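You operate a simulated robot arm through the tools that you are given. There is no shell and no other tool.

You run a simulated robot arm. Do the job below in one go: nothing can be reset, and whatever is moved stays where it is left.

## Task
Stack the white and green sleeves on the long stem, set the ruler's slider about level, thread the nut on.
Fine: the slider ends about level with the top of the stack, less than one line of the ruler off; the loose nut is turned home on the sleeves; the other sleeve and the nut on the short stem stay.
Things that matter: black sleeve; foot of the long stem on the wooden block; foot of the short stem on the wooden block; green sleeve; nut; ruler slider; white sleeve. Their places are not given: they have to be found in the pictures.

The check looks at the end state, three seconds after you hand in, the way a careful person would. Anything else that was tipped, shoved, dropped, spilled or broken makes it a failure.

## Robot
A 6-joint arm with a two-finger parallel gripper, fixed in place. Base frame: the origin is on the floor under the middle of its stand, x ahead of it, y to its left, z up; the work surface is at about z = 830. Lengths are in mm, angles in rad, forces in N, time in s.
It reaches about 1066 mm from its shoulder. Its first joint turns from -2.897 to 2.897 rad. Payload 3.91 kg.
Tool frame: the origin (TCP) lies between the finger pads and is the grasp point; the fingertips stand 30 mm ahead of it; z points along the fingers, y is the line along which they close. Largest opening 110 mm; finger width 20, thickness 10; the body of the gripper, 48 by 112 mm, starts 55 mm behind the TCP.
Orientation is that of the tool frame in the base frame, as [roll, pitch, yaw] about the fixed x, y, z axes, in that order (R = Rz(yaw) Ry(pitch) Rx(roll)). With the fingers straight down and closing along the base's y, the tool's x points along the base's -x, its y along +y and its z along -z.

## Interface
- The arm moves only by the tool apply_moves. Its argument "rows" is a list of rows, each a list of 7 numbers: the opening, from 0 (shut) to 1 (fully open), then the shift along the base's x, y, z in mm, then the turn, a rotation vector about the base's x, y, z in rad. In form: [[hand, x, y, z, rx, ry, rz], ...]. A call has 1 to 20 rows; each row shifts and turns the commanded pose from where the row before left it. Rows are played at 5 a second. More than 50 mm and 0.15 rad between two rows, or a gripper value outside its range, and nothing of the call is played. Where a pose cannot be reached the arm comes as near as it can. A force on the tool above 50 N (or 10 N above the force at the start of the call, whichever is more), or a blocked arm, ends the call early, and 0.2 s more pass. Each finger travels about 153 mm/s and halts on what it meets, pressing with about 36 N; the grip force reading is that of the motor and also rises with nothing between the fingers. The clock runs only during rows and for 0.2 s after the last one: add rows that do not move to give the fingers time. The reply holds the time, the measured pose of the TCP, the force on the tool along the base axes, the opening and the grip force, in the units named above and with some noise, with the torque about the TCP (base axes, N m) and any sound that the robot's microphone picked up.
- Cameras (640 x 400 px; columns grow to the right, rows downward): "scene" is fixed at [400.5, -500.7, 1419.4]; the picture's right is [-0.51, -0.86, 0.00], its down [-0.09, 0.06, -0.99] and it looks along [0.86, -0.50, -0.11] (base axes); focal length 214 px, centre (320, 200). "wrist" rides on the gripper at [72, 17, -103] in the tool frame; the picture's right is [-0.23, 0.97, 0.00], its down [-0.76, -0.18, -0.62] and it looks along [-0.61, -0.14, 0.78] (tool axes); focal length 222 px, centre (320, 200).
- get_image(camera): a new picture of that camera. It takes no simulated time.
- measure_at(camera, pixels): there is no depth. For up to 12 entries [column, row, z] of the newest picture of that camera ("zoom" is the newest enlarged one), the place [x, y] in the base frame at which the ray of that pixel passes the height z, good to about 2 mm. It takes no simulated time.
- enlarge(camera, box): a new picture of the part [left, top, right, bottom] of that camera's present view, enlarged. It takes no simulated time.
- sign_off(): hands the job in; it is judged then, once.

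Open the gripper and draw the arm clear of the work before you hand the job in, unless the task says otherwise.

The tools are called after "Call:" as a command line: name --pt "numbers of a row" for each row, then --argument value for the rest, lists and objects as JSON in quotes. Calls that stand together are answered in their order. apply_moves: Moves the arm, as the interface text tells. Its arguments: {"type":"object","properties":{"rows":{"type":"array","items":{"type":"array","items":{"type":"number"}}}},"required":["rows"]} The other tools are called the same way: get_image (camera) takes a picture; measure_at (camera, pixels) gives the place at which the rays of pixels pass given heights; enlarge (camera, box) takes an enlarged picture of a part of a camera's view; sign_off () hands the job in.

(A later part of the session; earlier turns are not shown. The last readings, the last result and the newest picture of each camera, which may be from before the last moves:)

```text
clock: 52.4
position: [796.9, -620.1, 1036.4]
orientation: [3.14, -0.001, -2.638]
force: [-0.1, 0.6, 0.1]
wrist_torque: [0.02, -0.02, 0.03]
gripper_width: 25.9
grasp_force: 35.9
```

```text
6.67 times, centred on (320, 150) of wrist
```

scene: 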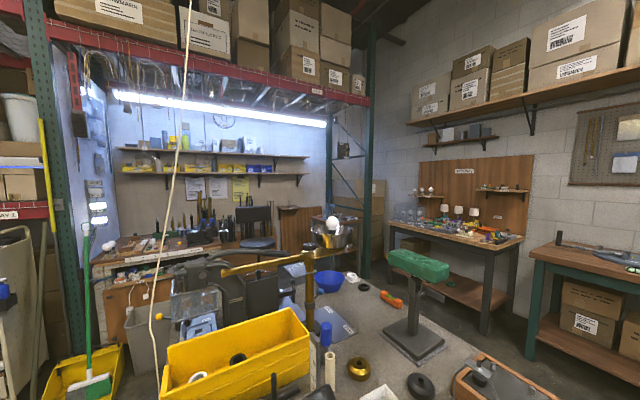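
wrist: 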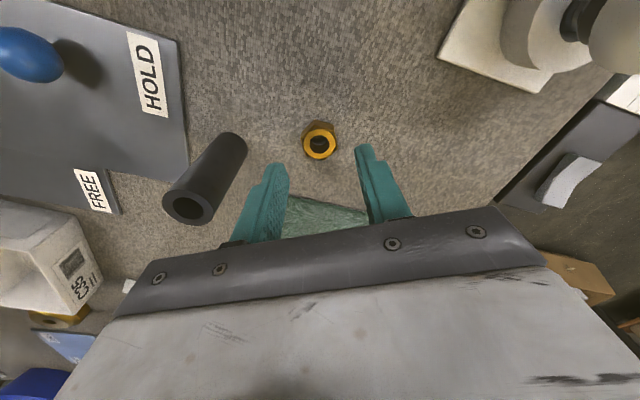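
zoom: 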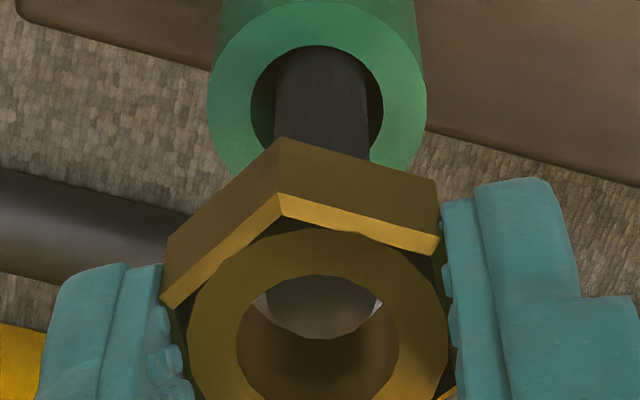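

The stem tip now shows through the nut bore, no contact yet. I continue lowering in small steps.

Call:
apply_moves --pt "0.05 0 0 -2 0 0 0" --pt "0.05 0 0 -2 0 0 0" --pt "0.05 0 0 -2 0 0 0" --pt "0.05 0 0 0 0 0 0"

Call:
enlarge --camera "wrist" --box '[272, 120, 368, 180]'

```text
clock: 53.4
position: [795.6, -620.6, 1030.4]
orientation: [-3.14, 0.0, -2.637]
force: [0.2, 1.1, -0.6]
wrist_torque: [0.01, -0.02, -0.03]
gripper_width: 26.0
grasp_force: 35.6
```

```text
6.67 times, centred on (320, 150) of wrist
```

zoom: 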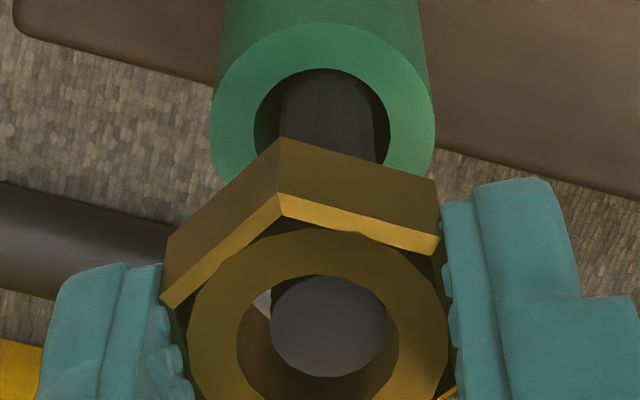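

The stem end is about 1 mm to the right of the bore centre in the wrist view. I shift (-0.3,+0.9) and lower 4 mm more.

Call:
apply_moves --pt "0.05 -0.3 0.9 0 0 0 0" --pt "0.05 0 0 -2 0 0 0" --pt "0.05 0 0 -2 0 0 0" --pt "0.05 0 0 0 0 0 0"

Call:
enlarge --camera "wrist" --box '[272, 120, 368, 180]'

Call:
enlarge --camera "scene" --box '[258, 360, 298, 385]'

```text
clock: 54.4
position: [797.1, -618.9, 1025.6]
orientation: [-3.142, 0.0, -2.638]
force: [-0.3, 0.3, 0.5]
wrist_torque: [0.04, -0.01, 0.0]
gripper_width: 25.9
grasp_force: 35.7
```

```text
6.67 times, centred on (320, 150) of wrist
```

zoom: 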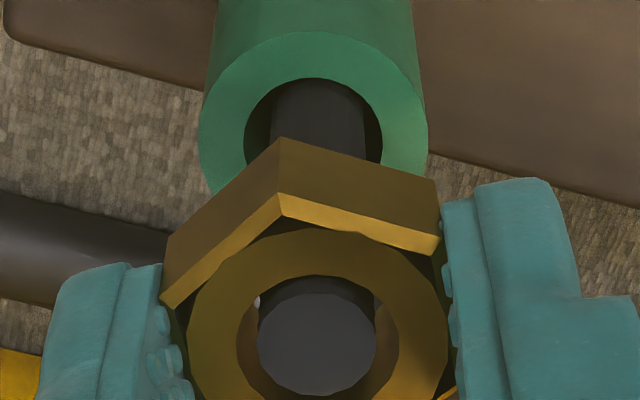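

```text
16.00 times, centred on (278, 372) of scene
```

zoom: 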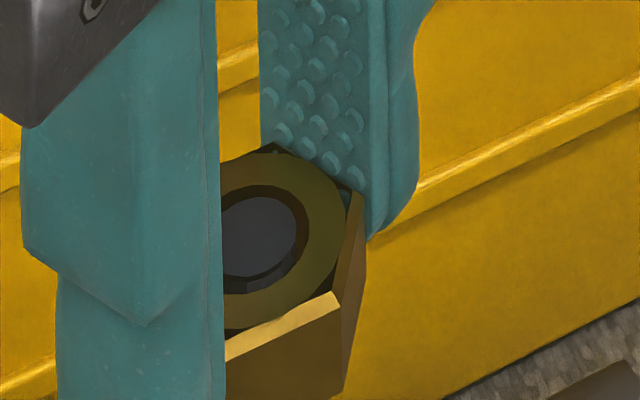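

The stem is centred in the nut and reaches its top, still no resistance. I lower further in small steps to find where the thread engages.

Call:
apply_moves --pt "0.05 0 0 -2 0 0 0" --pt "0.05 0 0 -2 0 0 0" --pt "0.05 0 0 -2 0 0 0" --pt "0.05 0 0 -2 0 0 0" --pt "0.05 0 0 0 0 0 0"

Call:
enlarge --camera "wrist" --box '[272, 120, 368, 180]'

```text
clock: 55.6
position: [795.6, -618.8, 1017.7]
orientation: [3.141, -0.001, -2.637]
force: [-0.6, 0.4, -0.8]
wrist_torque: [0.0, -0.01, 0.01]
gripper_width: 25.8
grasp_force: 35.8
```

```text
6.67 times, centred on (320, 150) of wrist
```

zoom: 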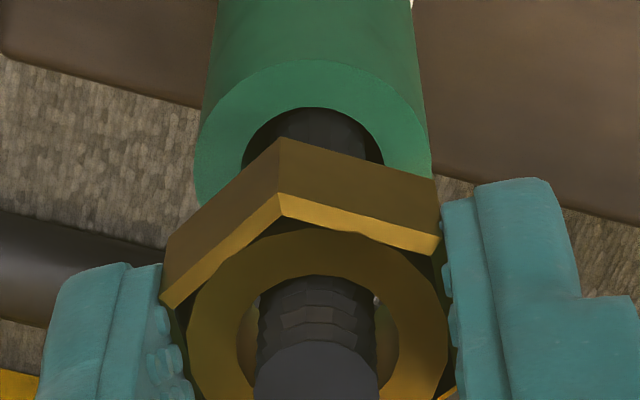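

The nut slides freely down the stem so far. I carry on lowering toward the top of green, watching for thread resistance.

Call:
apply_moves --pt "0.05 0 0 -3 0 0 0" --pt "0.05 0 0 -3 0 0 0" --pt "0.05 0 0 -3 0 0 0" --pt "0.05 0 0 -3 0 0 0" --pt "0.05 0 0 -3 0 0 0" --pt "0.05 0 0 -3 0 0 0" --pt "0.05 0 0 0 0 0 0"

Call:
enlarge --camera "wrist" --box '[272, 120, 368, 180]'

Call:
enlarge --camera "scene" --box '[250, 360, 314, 400]'

```text
clock: 57.2
position: [797.0, -619.1, 999.9]
orientation: [3.141, 0.001, -2.638]
force: [1.0, -0.8, -0.9]
wrist_torque: [-0.03, -0.02, 0.03]
gripper_width: 25.9
grasp_force: 35.7
```

```text
6.67 times, centred on (320, 150) of wrist
```

zoom: 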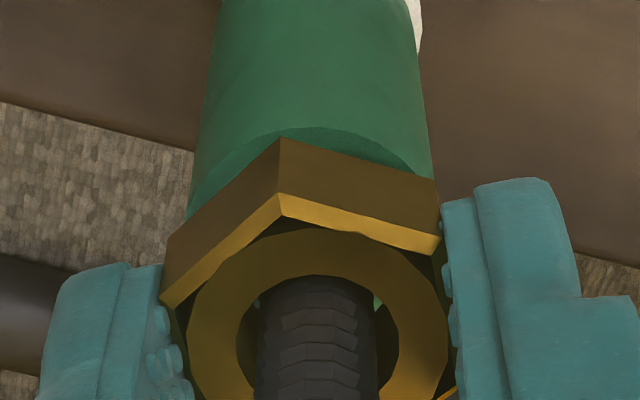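

```text
10.00 times, centred on (282, 380) of scene
```

zoom: 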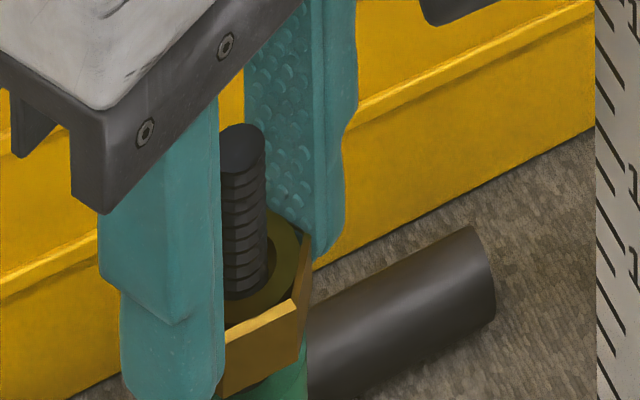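

The nut is now a few mm above green. I lower to contact in 1.5–2 mm steps.

Call:
apply_moves --pt "0.05 0 0 -2 0 0 0" --pt "0.05 0 0 -2 0 0 0" --pt "0.05 0 0 -2 0 0 0" --pt "0.05 0 0 0 0 0 0"

Call:
enlarge --camera "wrist" --box '[272, 120, 368, 180]'

```text
clock: 58.2
position: [796.5, -619.0, 996.5]
orientation: [-3.135, 0.002, -2.637]
force: [0.2, -3.9, 25.3]
wrist_torque: [-0.02, 0.23, -0.02]
gripper_width: 26.1
grasp_force: 36.0
```

```text
6.67 times, centred on (320, 150) of wrist
```

zoom: 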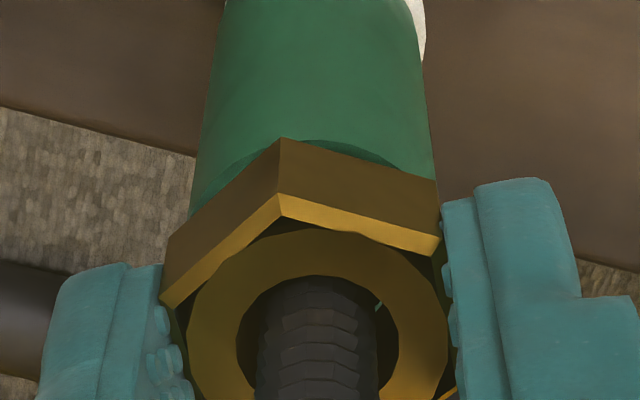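

A contact of 25 N at z≈996.5. I check from the scene whether the nut rests on green or hangs in the thread above it.

Call:
enlarge --camera "scene" --box '[256, 375, 296, 400]'

Call:
enlarge --camera "wrist" --box '[288, 100, 352, 140]'

```text
16.00 times, centred on (276, 388) of scene
```

zoom: 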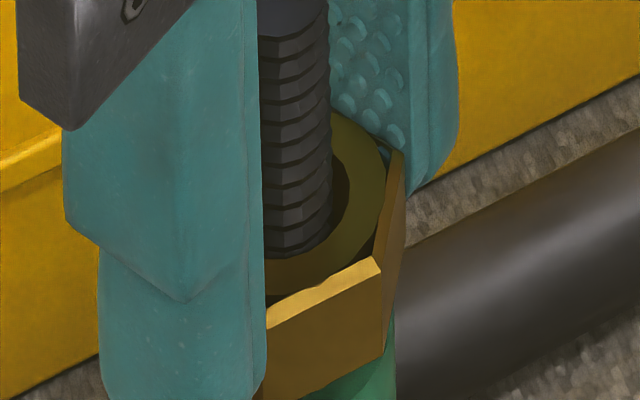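

```text
10.00 times, centred on (320, 120) of wrist
```

zoom: 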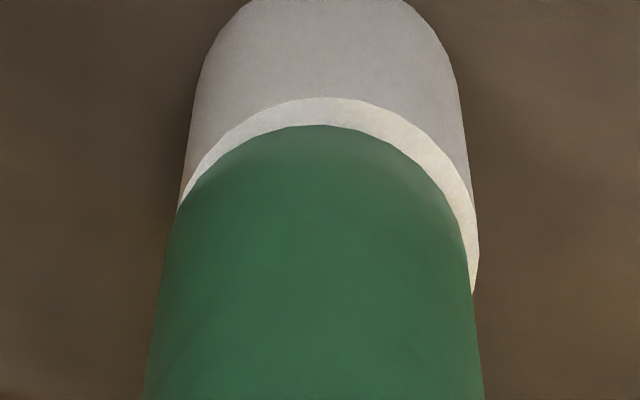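

The nut has met resistance just at/above green's top. I ease to a light push and turn clockwise 0.75 rad to see whether it screws down.

Call:
apply_moves --pt "0.05 0 0 1.2 0 0 0" --pt "0.05 0 0 0 0 0 -0.15" --pt "0.05 0 0 0 0 0 -0.15" --pt "0.05 0 0 0 0 0 -0.15" --pt "0.05 0 0 0 0 0 -0.15" --pt "0.05 0 0 0 0 0 -0.15" --pt "0.05 0 0 0 0 0 0"

Call:
enlarge --camera "wrist" --box '[272, 120, 368, 180]'

```text
clock: 59.8
position: [796.0, -620.6, 996.8]
orientation: [-3.141, 0.002, 2.893]
force: [12.0, -21.3, 23.9]
wrist_torque: [-0.56, -0.34, 0.01]
gripper_width: 26.1
grasp_force: 36.5
```

```text
6.67 times, centred on (320, 150) of wrist
```

zoom: 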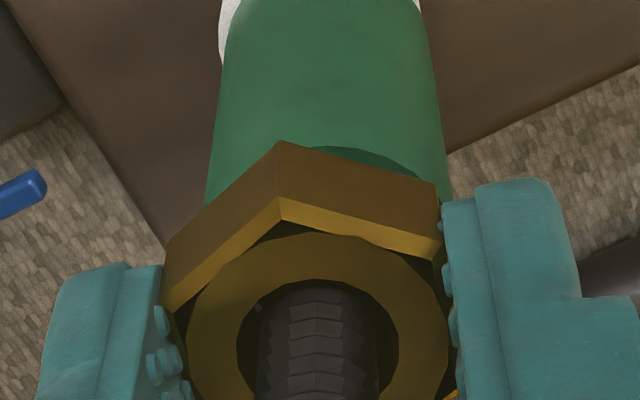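

Side forces (12,-21 N) show the nut is now guided by the stem and my axis is slightly off. I shift (+0.8,-1.4) to relieve and read the force.

Call:
apply_moves --pt "0.05 0.8 -1.4 0 0 0 0" --pt "0.05 0 0 0 0 0 0"

Call:
enlarge --camera "scene" --box '[256, 375, 296, 400]'

```text
clock: 60.4
position: [795.4, -620.8, 996.5]
orientation: [3.141, -0.001, 2.897]
force: [-4.4, -6.4, 20.9]
wrist_torque: [-0.36, -0.31, -0.02]
gripper_width: 25.9
grasp_force: 36.2
```

```text
16.00 times, centred on (276, 388) of scene
```

zoom: 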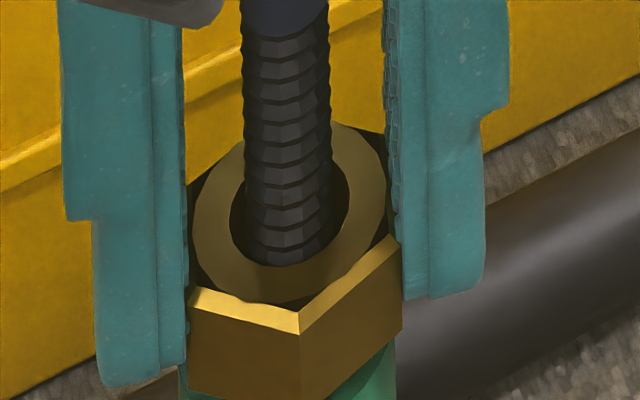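

Forces are now small. I zoom strongly on the boundary between nut and green in the scene view to see if there is a gap.

Call:
enlarge --camera "scene" --box '[264, 385, 288, 400]'

Call:
enlarge --camera "wrist" --box '[296, 130, 344, 160]'

```text
16.00 times, centred on (276, 392) of scene
```

zoom: 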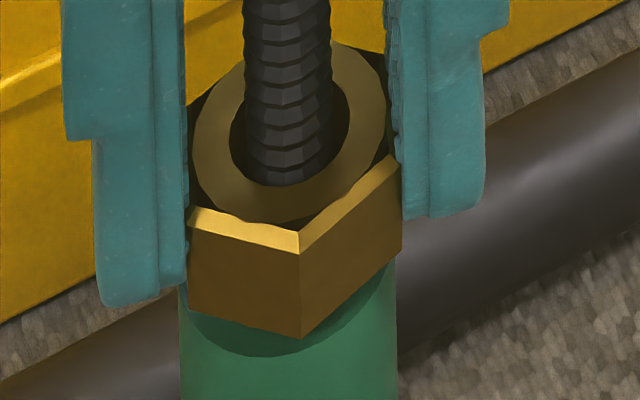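

```text
13.33 times, centred on (320, 145) of wrist
```

zoom: 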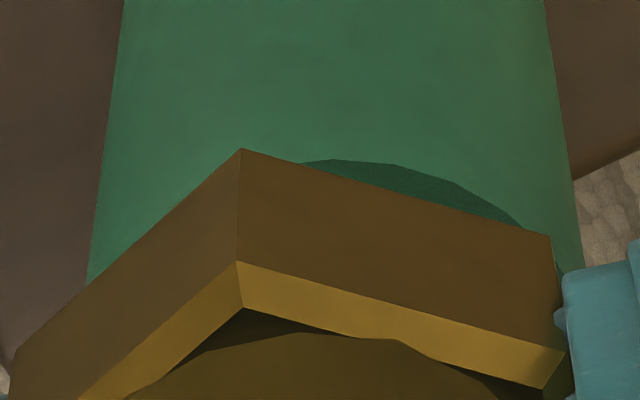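

There may be a small gap (≈1–3 mm) under the nut. I test for thread engagement by easing the gripper up 2.5 mm and reading the vertical force.

Call:
apply_moves --pt "0.05 0 0 1.3 0 0 0" --pt "0.05 0 0 1.2 0 0 0" --pt "0.05 0 0 0 0 0 0"

Call:
enlarge --camera "scene" --box '[264, 385, 288, 400]'

```text
clock: 61.2
position: [796.1, -620.3, 995.4]
orientation: [3.14, -0.002, 2.898]
force: [-14.1, 3.8, -3.5]
wrist_torque: [-0.26, -0.43, 0.03]
gripper_width: 26.2
grasp_force: 35.7
```

```text
16.00 times, centred on (276, 392) of scene
```

zoom: 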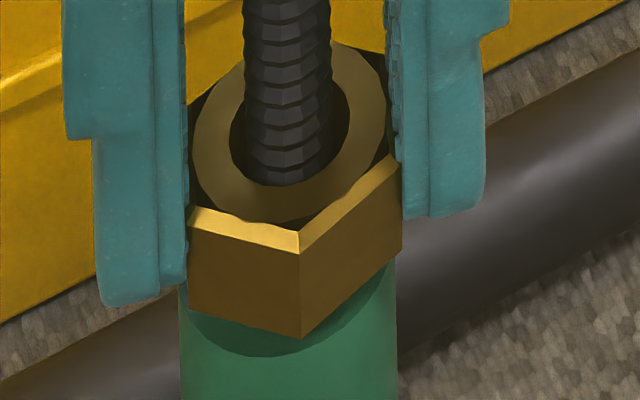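

The nut and gripper did not move when I commanded +2.5 mm, so the thread has engaged and holds the nut. I take back most of the lift and turn clockwise 1.2 rad to screw it down.

Call:
apply_moves --pt "0.05 -0.8 0.2 -1.5 0 0 0" --pt "0.05 0 0 0 0 0 -0.15" --pt "0.05 0 0 0 0 0 -0.15" --pt "0.05 0 0 0 0 0 -0.15" --pt "0.05 0 0 0 0 0 -0.15" --pt "0.05 0 0 0 0 0 -0.15" --pt "0.05 0 0 0 0 0 -0.15" --pt "0.05 0 0 0 0 0 -0.15" --pt "0.05 0 0 0 0 0 -0.15" --pt "0.05 0 0 0 0 0 0"

Call:
enlarge --camera "scene" --box '[264, 385, 288, 400]'

Call:
enlarge --camera "wrist" --box '[272, 120, 368, 180]'

```text
clock: 63.4
position: [794.5, -621.8, 996.3]
orientation: [-3.141, -0.002, 1.694]
force: [-20.7, 3.2, -29.0]
wrist_torque: [0.15, 0.34, -0.03]
gripper_width: 26.1
grasp_force: 36.0
```

```text
16.00 times, centred on (276, 392) of scene
```

zoom: 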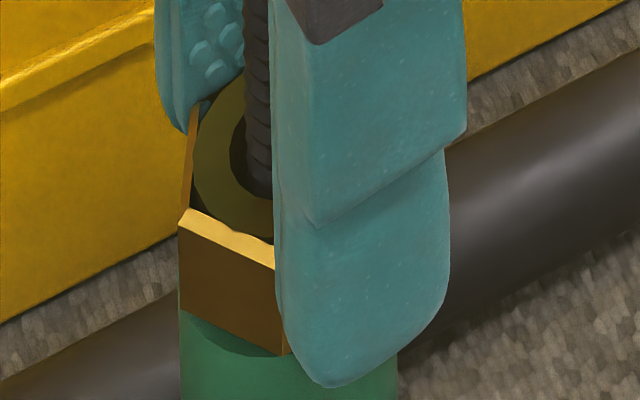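

```text
6.67 times, centred on (320, 150) of wrist
```

zoom: 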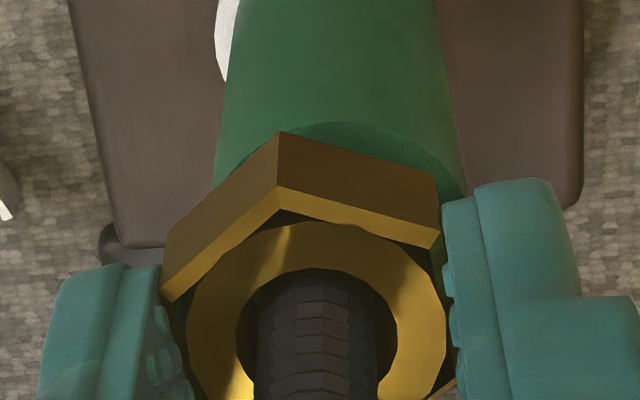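

The vertical force is now -29 N: the nut is screwing down and pulling the gripper along. I follow it down 2.5 mm and relieve the side force, then read again.

Call:
apply_moves --pt "0.05 -0.8 0.2 -1.3 0 0 0" --pt "0.05 -0.5 0.1 -1.2 0 0 0" --pt "0.05 0 0 0 0 0 0"

```text
clock: 64.2
position: [795.2, -620.0, 995.6]
orientation: [3.14, 0.003, 1.698]
force: [-7.8, -5.6, -8.1]
wrist_torque: [0.53, 0.38, -0.02]
gripper_width: 26.0
grasp_force: 36.4
```

Forces are small again. I continue clockwise another 1.2 rad, following down slightly.

Call:
apply_moves --pt "0.05 0 0 -0.1 0 0 -0.15" --pt "0.05 0 0 -0.1 0 0 -0.15" --pt "0.05 0 0 -0.1 0 0 -0.15" --pt "0.05 0 0 -0.1 0 0 -0.15" --pt "0.05 0 0 -0.1 0 0 -0.15" --pt "0.05 0 0 -0.1 0 0 -0.15" --pt "0.05 0 0 -0.1 0 0 -0.15" --pt "0.05 0 0 -0.1 0 0 -0.15" --pt "0.05 0 0 0 0 0 0"

Call:
enlarge --camera "wrist" --box '[272, 120, 368, 180]'

Call:
enlarge --camera "scene" --box '[232, 340, 328, 400]'

```text
clock: 66.2
position: [793.1, -620.6, 993.1]
orientation: [3.141, 0.001, 0.495]
force: [-10.8, -4.7, 8.2]
wrist_torque: [-0.18, 0.35, 0.08]
gripper_width: 25.9
grasp_force: 35.6
```

```text
6.67 times, centred on (320, 150) of wrist
```

zoom: 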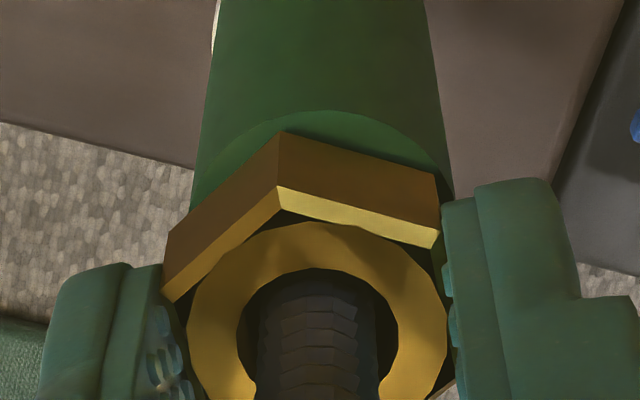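

```text
6.67 times, centred on (280, 370) of scene
```

zoom: 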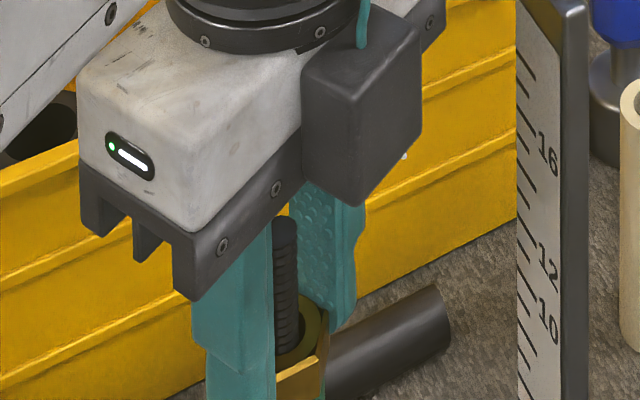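

The nut followed down to z≈993 and rotation tracks fine (yaw 0.495). I continue clockwise another 0.9 rad, watching torque and force.

Call:
apply_moves --pt "0.05 -0.4 0 0 0 0 -0.15" --pt "0.05 -0.4 0 0 0 0 -0.15" --pt "0.05 0 0 -0.1 0 0 -0.15" --pt "0.05 0 0 -0.1 0 0 -0.15" --pt "0.05 0 0 -0.1 0 0 -0.15" --pt "0.05 0 0 -0.1 0 0 -0.15" --pt "0.05 0 0 0 0 0 0"

Call:
enlarge --camera "wrist" --box '[272, 120, 368, 180]'

Call:
enlarge --camera "scene" --box '[264, 385, 288, 400]'

```text
clock: 67.8
position: [793.2, -620.4, 991.8]
orientation: [-3.14, 0.001, -0.404]
force: [0.8, 2.1, -1.9]
wrist_torque: [-0.18, 0.1, -0.04]
gripper_width: 27.3
grasp_force: 35.9
```

```text
6.67 times, centred on (320, 150) of wrist
```

zoom: 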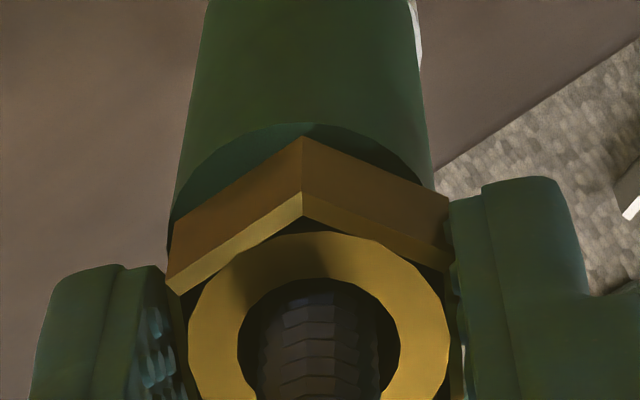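

```text
16.00 times, centred on (276, 392) of scene
```

zoom: 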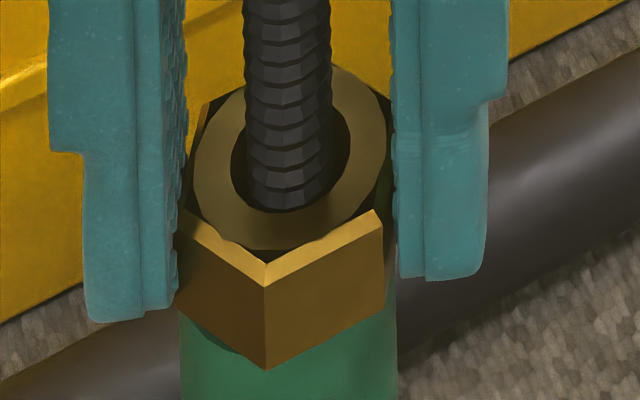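

The gripper slipped round the nut (width 27.3, vertex moved) and the nut's edge now overlaps green's rim with no gap: the nut is home. I open slightly and raise straight up clear of the stem.

Call:
apply_moves --pt "0.3 0 0 0 0 0 0" --pt "0.36 0 0 0 0 0 0" --pt "0.36 0 0 3 0 0 0" --pt "0.36 0 0 12 0 0 0" --pt "0.36 0 0 20 0 0 0" --pt "0.36 0 0 25 0 0 0" --pt "0.36 0 0 25 0 0 0" --pt "0.36 0 0 30 0 0 0" --pt "0.36 0 0 0 0 0 0"

Call:
enlarge --camera "scene" --box '[256, 375, 296, 400]'

Call:
enlarge --camera "wrist" --box '[272, 90, 368, 150]'

```text
clock: 69.8
position: [793.2, -620.4, 1107.5]
orientation: [3.141, 0.0, -0.4]
force: [-0.3, -0.5, -0.2]
wrist_torque: [-0.01, -0.02, -0.02]
gripper_width: 39.7
grasp_force: 0.0
```

```text
16.00 times, centred on (276, 388) of scene
```

zoom: 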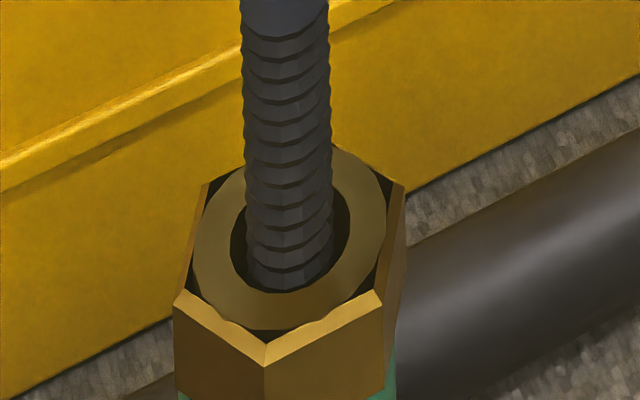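

```text
6.67 times, centred on (320, 120) of wrist
```

zoom: 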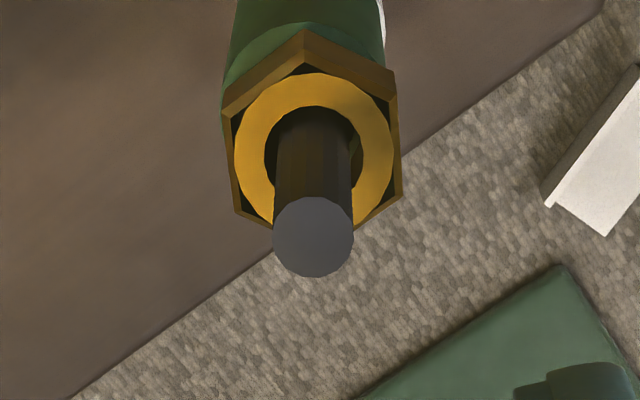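

The nut sits concentric on the stem. I unwind the wrist (counter-clockwise, away from the ruler) while staying high.

Call:
apply_moves --pt "0.36 0 0 5 0 0 0.15" --pt "0.36 0 0 5 0 0 0.15" --pt "0.36 0 0 0 0 0 0.15" --pt "0.36 0 0 0 0 0 0.15" --pt "0.36 -10 0 0 0 0 0.15" --pt "0.36 -10 0 0 0 0 0.15" --pt "0.36 -10 0 0 0 0 0.15" --pt "0.36 -10 0 0 0 0 0.15" --pt "0.36 -10 0 0 0 0 0.15" --pt "0.36 -10 0 0 0 0 0.15" --pt "0.36 -10 0 0 0 0 0.15" --pt "0.36 -10 0 0 0 0 0.15" --pt "0.36 -10 0 0 0 0 0.15" --pt "0.36 -10 0 0 0 0 0.15" --pt "0.36 -10 0 0 0 0 0.15" --pt "0.36 -10 0 0 0 0 0.15" --pt "0.36 -10 0 0 0 0 0.15" --pt "0.36 -10 0 0 0 0 0.15" --pt "0.36 -10 0 0 0 0 0.15" --pt "0.36 -10 0 0 0 0 0.15"

Call:
apply_moves --pt "0.6 0 0 -10 0 0 0.15" --pt "0.8 0 0 -10 0 0 0.15" --pt "1 0 0 -10 0 0 0.15" --pt "1 0 0 -10 0 0 0.094" --pt "1 0 0 -15 0 -0.15 0" --pt "1 0 0 -15 0 -0.15 0" --pt "1 0 0 -15 0 -0.15 0" --pt "1 0 0 -15 0 -0.15 0" --pt "1 0 0 0 0 0 0" --pt "1 0 0 0 0 0 0"

Call:
get_image --camera "wrist"

Call:
enlarge --camera "wrist" --box '[240, 80, 384, 170]'

```text
clock: 74.0
position: [631.2, -620.5, 1118.1]
orientation: [3.14, -0.002, 2.598]
force: [-0.4, 0.3, 0.0]
wrist_torque: [0.03, 0.05, -0.02]
gripper_width: 39.8
grasp_force: 0.3
out of reach, approached as far as the arm can: row 1, 5, 6
```

```text
clock: 76.2
position: [634.6, -620.2, 1018.4]
orientation: [-3.141, 0.6, 3.141]
force: [0.9, 0.0, -0.1]
wrist_torque: [0.0, 0.0, 0.0]
gripper_width: 110.0
grasp_force: 0.2
```

```text
taken
```

wrist: 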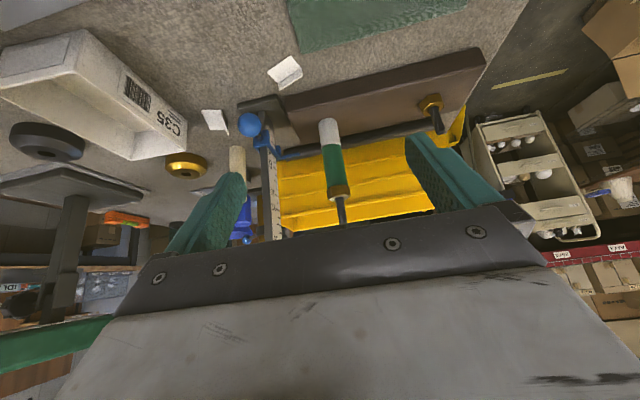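

```text
4.44 times, centred on (312, 125) of wrist
```

zoom: 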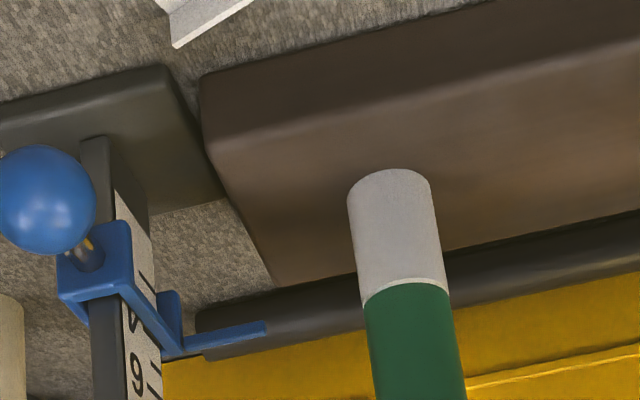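

The whole stack with nut is visible at (338,170). I zoom on stack and ruler to check the nut and read the levels.

Call:
enlarge --camera "wrist" --box '[244, 130, 372, 210]'

Call:
enlarge --camera "wrist" --box '[308, 160, 372, 200]'

Call:
enlarge --camera "wrist" --box '[232, 140, 296, 180]'

```text
5.00 times, centred on (308, 170) of wrist
```

zoom: 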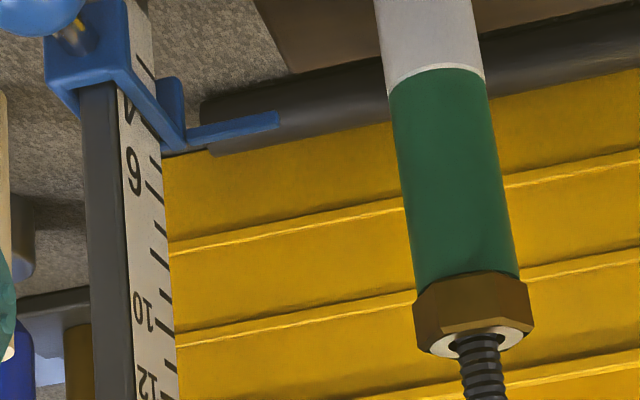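

```text
10.00 times, centred on (340, 180) of wrist
```

zoom: 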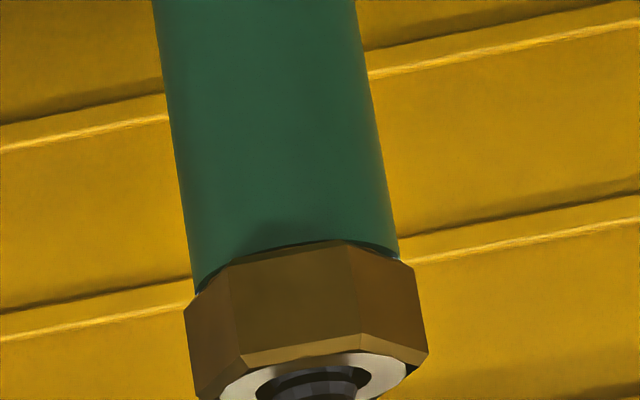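

```text
10.00 times, centred on (264, 160) of wrist
```

zoom: 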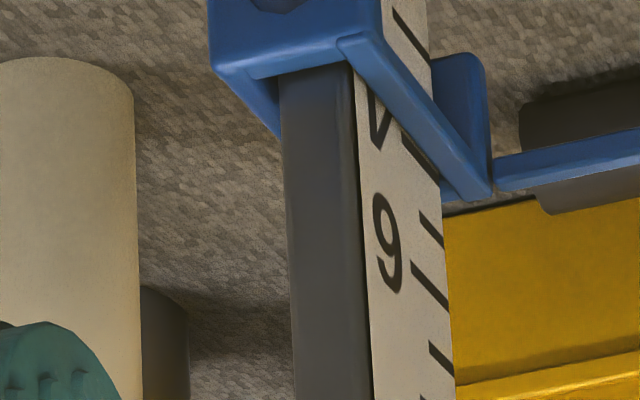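

The nut rests on green with no visible gap; the pointer is at about z≈894 while green's top is at ≈958. Ball knob centre triangulates to (724,-705,888). I move to a tilted pre-grasp above the ball with ~46 mm opening.

Call:
apply_moves --pt "0.7 15 -15 0 0 0 0" --pt "0.42 20 -20 -10 0 0 0" --pt "0.42 20 -20 -15 0 0 0" --pt "0.42 20 -20 -15 0 0 0" --pt "0.42 8 -9.8 -15 0 0 0" --pt "0.42 0 0 0 0 0 0" --pt "0.42 0 0 0 0 0 0"

Call:
get_image --camera "wrist"

Call:
enlarge --camera "wrist" --box '[240, 80, 400, 180]'

```text
clock: 77.8
position: [716.7, -704.6, 963.0]
orientation: [-3.14, 0.601, 3.139]
force: [0.0, -0.3, 0.1]
wrist_torque: [-0.05, -0.01, 0.01]
gripper_width: 46.3
grasp_force: 0.0
```

```text
taken
```

wrist: 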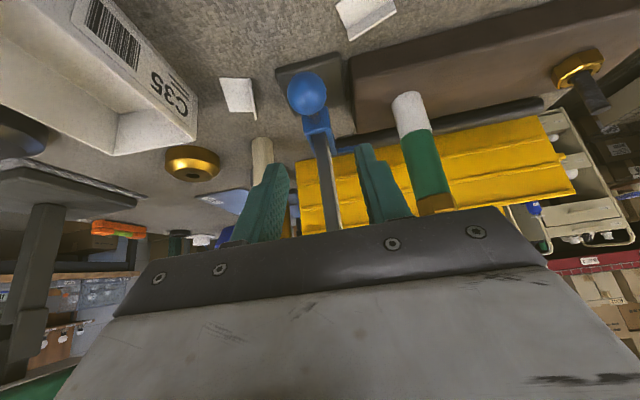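

```text
4.00 times, centred on (320, 130) of wrist
```

zoom: 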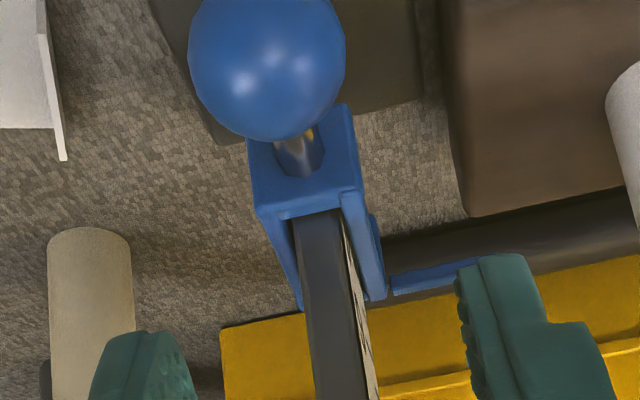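

The ball knob (px (307,95.5)) lies ~(+7,-1.2,-74) mm from the TCP. I shift y by -1.2 and descend 64 mm so the pads straddle it.

Call:
apply_moves --pt "0.42 0.4 -1.2 -15 0 0 0" --pt "0.42 0 0 -20 0 0 0" --pt "0.42 0 0 -17 0 0 0" --pt "0.42 0 0 -12 0 0 0" --pt "0.42 0 0 0 0 0 0" --pt "0.42 0 0 0 0 0 0"

Call:
enlarge --camera "wrist" --box '[240, 120, 400, 220]'

```text
clock: 79.2
position: [716.9, -706.2, 899.5]
orientation: [3.141, 0.601, 3.139]
force: [0.1, -0.5, -1.1]
wrist_torque: [0.03, 0.0, -0.01]
gripper_width: 46.1
grasp_force: 0.0
```

```text
4.00 times, centred on (320, 170) of wrist
```

zoom: 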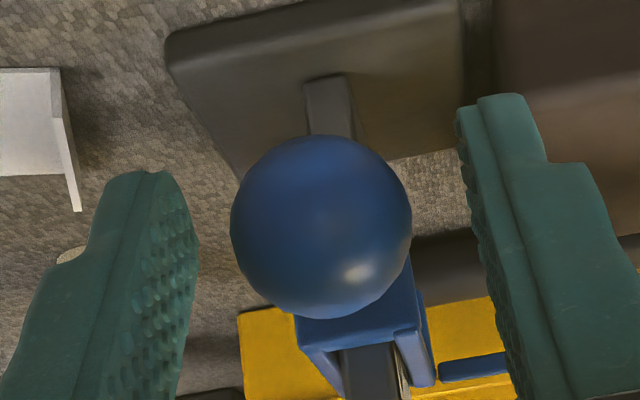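

The ball is centred between the pads. I close on it gently.

Call:
apply_moves --pt "0.34 0 0 0 0 0 0" --pt "0.29 0 0 0 0 0 0" --pt "0.27 0 0 0 0 0 0" --pt "0.25 0 0 0 0 0 0" --pt "0.2 0 0 0 0 0 0" --pt "0.05 0 0 0 0 0 0" --pt "0.05 0 0 0 0 0 0"

Call:
enlarge --camera "wrist" --box '[240, 120, 400, 220]'

```text
clock: 80.8
position: [717.1, -705.3, 898.8]
orientation: [-3.141, 0.599, 3.138]
force: [-2.0, 4.8, 0.3]
wrist_torque: [0.06, 0.02, 0.04]
gripper_width: 26.8
grasp_force: 45.2
```

```text
4.00 times, centred on (320, 170) of wrist
```

zoom: 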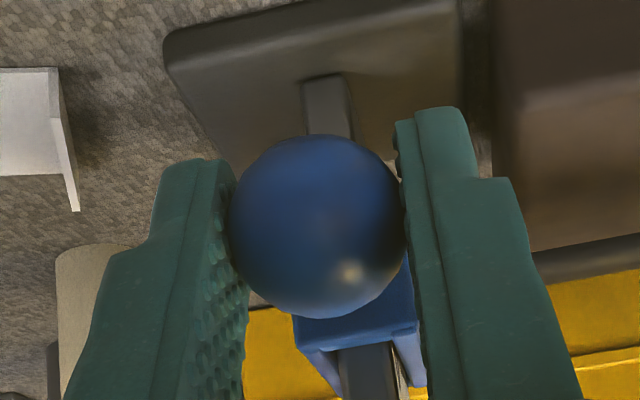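

The ball is gripped. I lift 8 mm as a test and check force and whether the slider slides along the ruler.

Call:
apply_moves --pt "0.05 0 0.3 2 0 0 0" --pt "0.05 0 0 3 0 0 0" --pt "0.05 0 0 3 0 0 0" --pt "0.05 0 0 0 0 0 0"

Call:
enlarge --camera "wrist" --box '[240, 120, 400, 220]'

```text
clock: 81.8
position: [716.6, -705.7, 907.5]
orientation: [-3.141, 0.601, 3.14]
force: [2.4, -1.7, -0.6]
wrist_torque: [-0.02, 0.0, 0.06]
gripper_width: 26.7
grasp_force: 45.0
```

```text
4.00 times, centred on (320, 170) of wrist
```

zoom: 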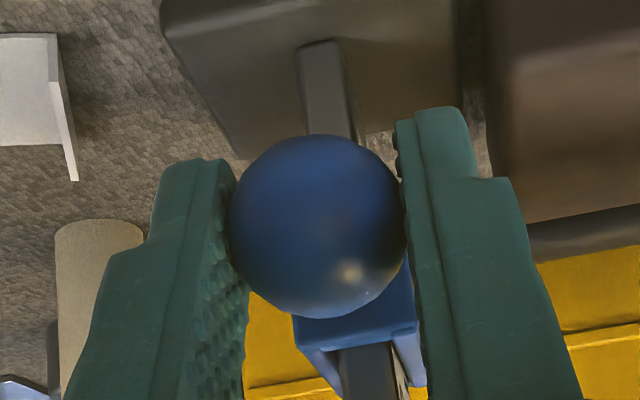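

The slider moves freely with the gripper and the ruler base stays put. I raise it another 46 mm and then compare the pointer with green's top.

Call:
apply_moves --pt "0.05 0 0 6 0 0 0" --pt "0.05 0 0 8 0 0 0" --pt "0.05 0 0 8 0 0 0" --pt "0.05 0 0 8 0 0 0" --pt "0.05 0 0 8 0 0 0" --pt "0.05 0 0 8 0 0 0" --pt "0.05 0 0 0 0 0 0"

Call:
get_image --camera "wrist"

Call:
enlarge --camera "scene" --box '[248, 345, 336, 400]'

Call:
enlarge --camera "wrist" --box '[300, 120, 460, 220]'

```text
clock: 83.4
position: [717.9, -705.7, 952.4]
orientation: [3.141, 0.6, 3.139]
force: [-0.2, -0.5, -1.4]
wrist_torque: [0.0, 0.21, -0.01]
gripper_width: 26.7
grasp_force: 45.3
```

```text
taken
```

wrist: 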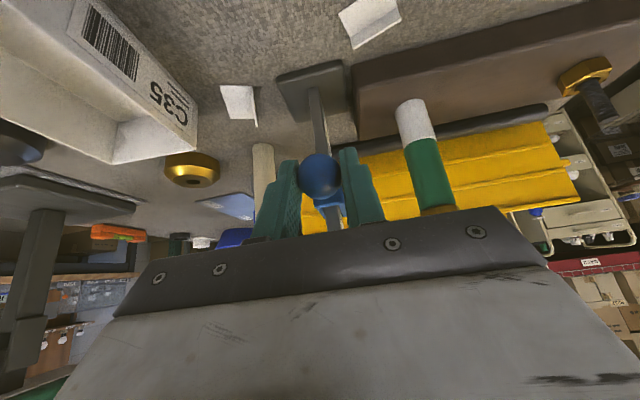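

```text
7.27 times, centred on (292, 372) of scene
```

zoom: 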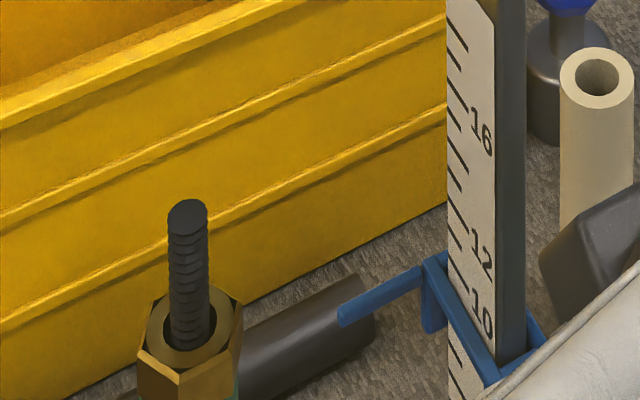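

```text
4.00 times, centred on (380, 170) of wrist
```

zoom: 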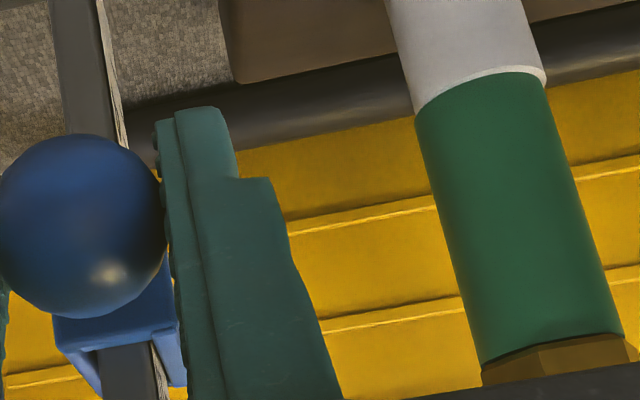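

In the scene zoom the pointer (340,318)–(435,263) stands near line 11 of the ruler. I measure pointer and nut/stem points at candidate heights to compare levels.

Call:
measure_at --camera "zoom" --pixels '[[50, 200, 900]]'

Call:
enlarge --camera "scene" --box '[248, 345, 336, 400]'

Call:
measure_at --camera "zoom" --pixels '[[342, 319, 945], [342, 319, 950], [342, 319, 955], [342, 319, 960], [430, 266, 945], [430, 266, 950], [430, 266, 955], [188, 328, 970], [188, 328, 965], [187, 213, 1000], [187, 213, 1004], [187, 213, 1008]]'

```text
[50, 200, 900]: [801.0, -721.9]
```

```text
7.27 times, centred on (292, 372) of scene
```

zoom: 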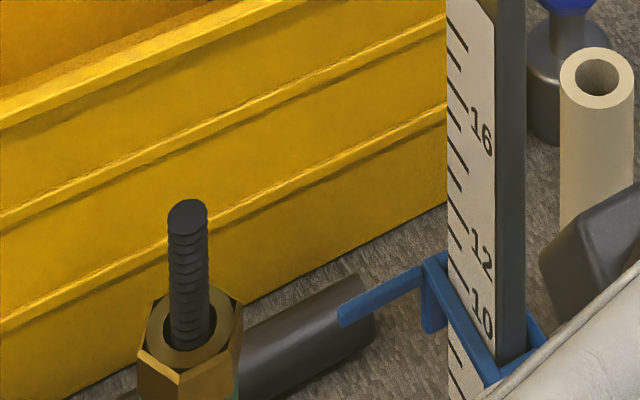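

```text
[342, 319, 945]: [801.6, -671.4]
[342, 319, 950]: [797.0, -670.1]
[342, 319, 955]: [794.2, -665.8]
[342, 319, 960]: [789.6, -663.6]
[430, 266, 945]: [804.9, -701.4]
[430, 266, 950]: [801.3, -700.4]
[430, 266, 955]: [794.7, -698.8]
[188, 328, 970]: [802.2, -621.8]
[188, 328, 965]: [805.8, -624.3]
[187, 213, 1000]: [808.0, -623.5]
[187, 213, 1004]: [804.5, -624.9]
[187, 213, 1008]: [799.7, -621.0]
```

These estimates put the pointer about 10–15 mm below green's top. I raise the slider another 12 mm, then will check with a level view.

Call:
apply_moves --pt "0.05 0 0 4 0 0 0" --pt "0.05 0 0 4 0 0 0" --pt "0.05 0 0 4 0 0 0" --pt "0.05 0 0 0 0 0 0"

Call:
enlarge --camera "scene" --box '[248, 345, 336, 400]'

Call:
measure_at --camera "zoom" --pixels '[[342, 240, 955], [342, 240, 955], [320, 200, 955]]'

```text
clock: 84.4
position: [716.5, -705.9, 964.7]
orientation: [3.141, 0.6, 3.139]
force: [1.7, -1.3, -0.4]
wrist_torque: [0.0, 0.02, 0.01]
gripper_width: 26.8
grasp_force: 44.9
```

```text
7.27 times, centred on (292, 372) of scene
```

zoom: 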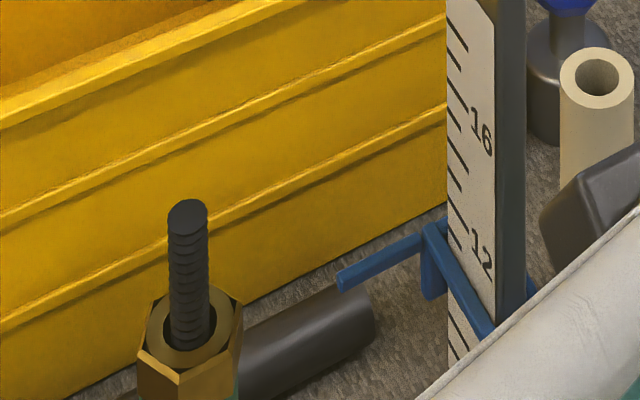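

```text
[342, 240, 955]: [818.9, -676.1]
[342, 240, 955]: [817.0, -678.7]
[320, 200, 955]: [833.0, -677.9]
```

The pointer moved up as expected. I release the knob and withdraw straight back to check that the slider holds and to view the levels.

Call:
apply_moves --pt "0.3 0 0 0 0 0 0" --pt "0.42 0 0 0 0 0 0" --pt "0.42 0 0 0 0 0 0" --pt "0.42 -10 0 0 0 0 0" --pt "0.42 -30 0 0 0 0 0" --pt "0.42 -40 10 0 0 0 0" --pt "0.42 0 20 0 0 -0.1 0" --pt "0.42 0 18 0 0 -0.1 0" --pt "0.42 0 0 -8 0 -0.1 0" --pt "0.42 0 0 -7 0 0 0" --pt "0.42 0 0 0 0 0 0"

Call:
get_image --camera "wrist"

Call:
enlarge --camera "scene" --box '[248, 345, 336, 400]'

```text
clock: 86.8
position: [636.8, -657.6, 950.5]
orientation: [-3.142, 0.9, 3.139]
force: [-0.1, -0.6, -0.5]
wrist_torque: [-0.07, 0.02, 0.03]
gripper_width: 46.2
grasp_force: 0.1
```

```text
taken
```

wrist: 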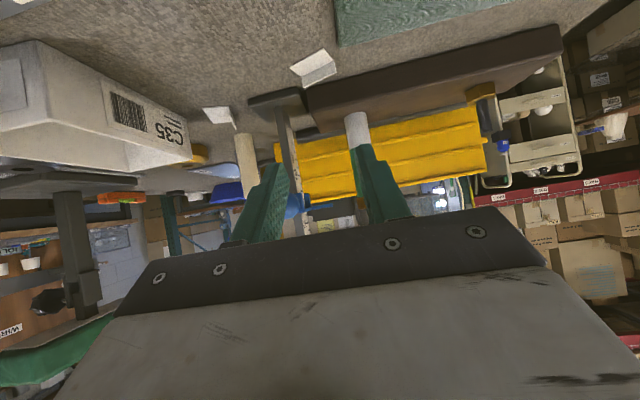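

```text
7.27 times, centred on (292, 372) of scene
```

zoom: 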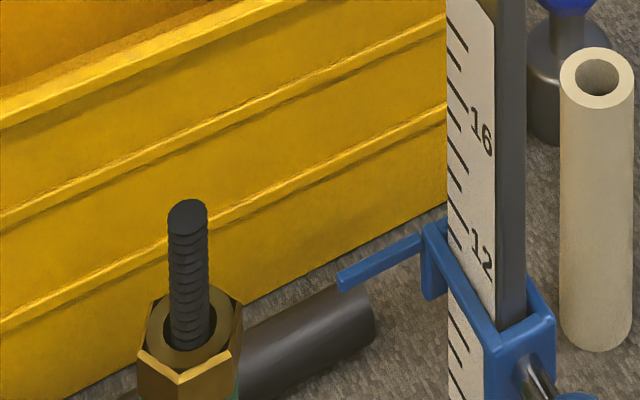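

The slider holds its place. The fingers hide the view, so I open them fully here (free space) and look again.

Call:
apply_moves --pt "0.7 0 0 0 0 0 0" --pt "1 0 0 0 0 0 0" --pt "1 0 0 0 0 0 0"

Call:
get_image --camera "wrist"

Call:
enlarge --camera "wrist" --box '[256, 140, 416, 240]'

```text
clock: 87.6
position: [636.4, -658.4, 950.3]
orientation: [-3.141, 0.9, 3.139]
force: [-0.3, -0.2, -0.3]
wrist_torque: [0.0, 0.01, -0.01]
gripper_width: 110.0
grasp_force: 0.1
```

```text
taken
```

wrist: 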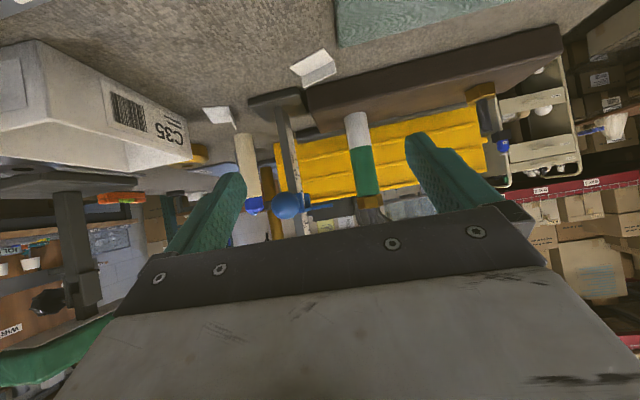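

```text
4.00 times, centred on (336, 190) of wrist
```

zoom: 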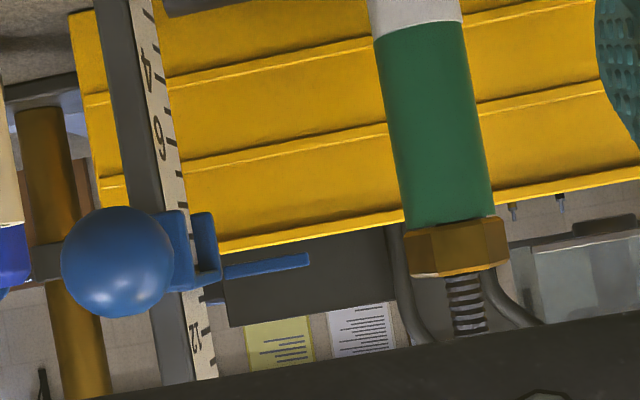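

This level view is ideal: pointer tip at zoom (300,261) and green's top (nut underside) at (450,224) against the tilted horizon give pointer ≈963, green top ≈960. I zoom further for precision and to see the line spacing.

Call:
enlarge --camera "wrist" --box '[268, 180, 348, 230]'

Call:
enlarge --camera "wrist" --box '[328, 170, 408, 220]'

Call:
enlarge --camera "wrist" --box '[256, 120, 336, 170]'

```text
8.00 times, centred on (308, 205) of wrist
```

zoom: 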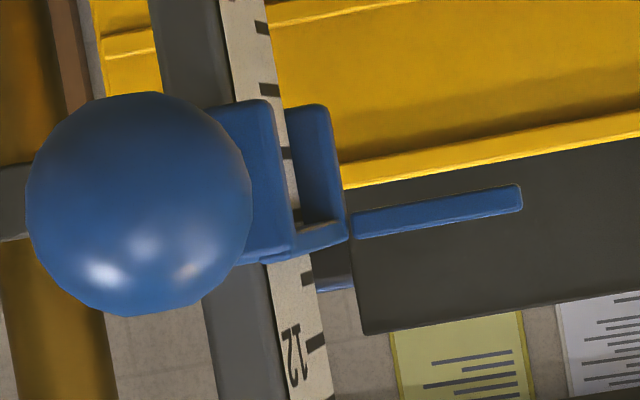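

```text
8.00 times, centred on (368, 195) of wrist
```

zoom: 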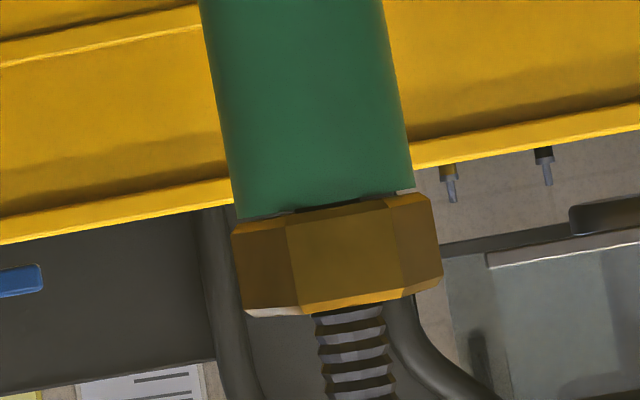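

```text
8.00 times, centred on (296, 145) of wrist
```

zoom: 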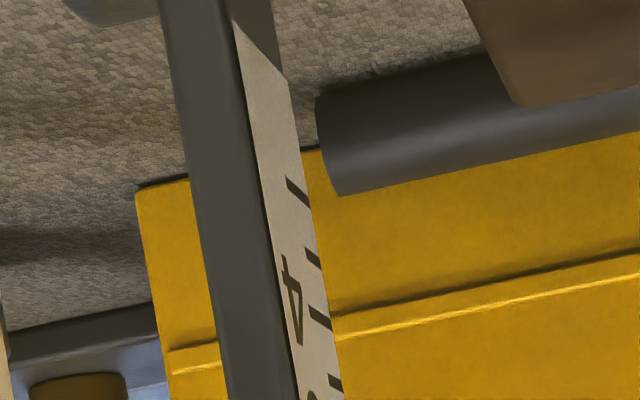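

The ruler lines are 10 mm apart and its zero is at block level: pointer reads ≈10.3 against a stack of ≈10.0, so it is within a third of a line. I zoom on the nut–green joint to make sure the nut is truly home.

Call:
enlarge --camera "wrist" --box '[350, 186, 390, 211]'

Call:
enlarge --camera "wrist" --box '[456, 70, 520, 110]'

```text
16.00 times, centred on (370, 198) of wrist
```

zoom: 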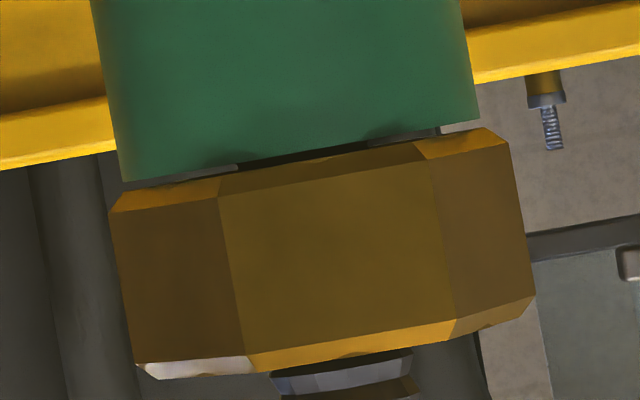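

```text
10.00 times, centred on (488, 90) of wrist
```

zoom: 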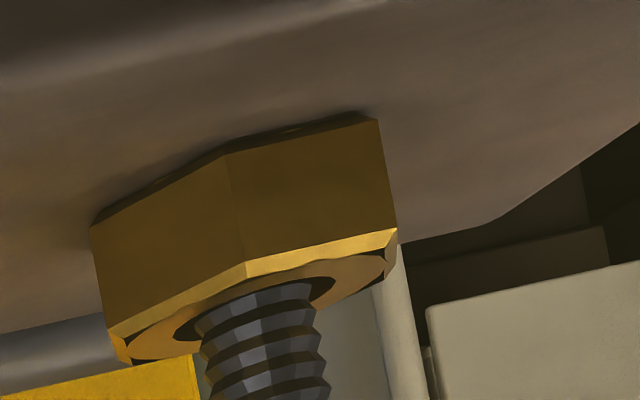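

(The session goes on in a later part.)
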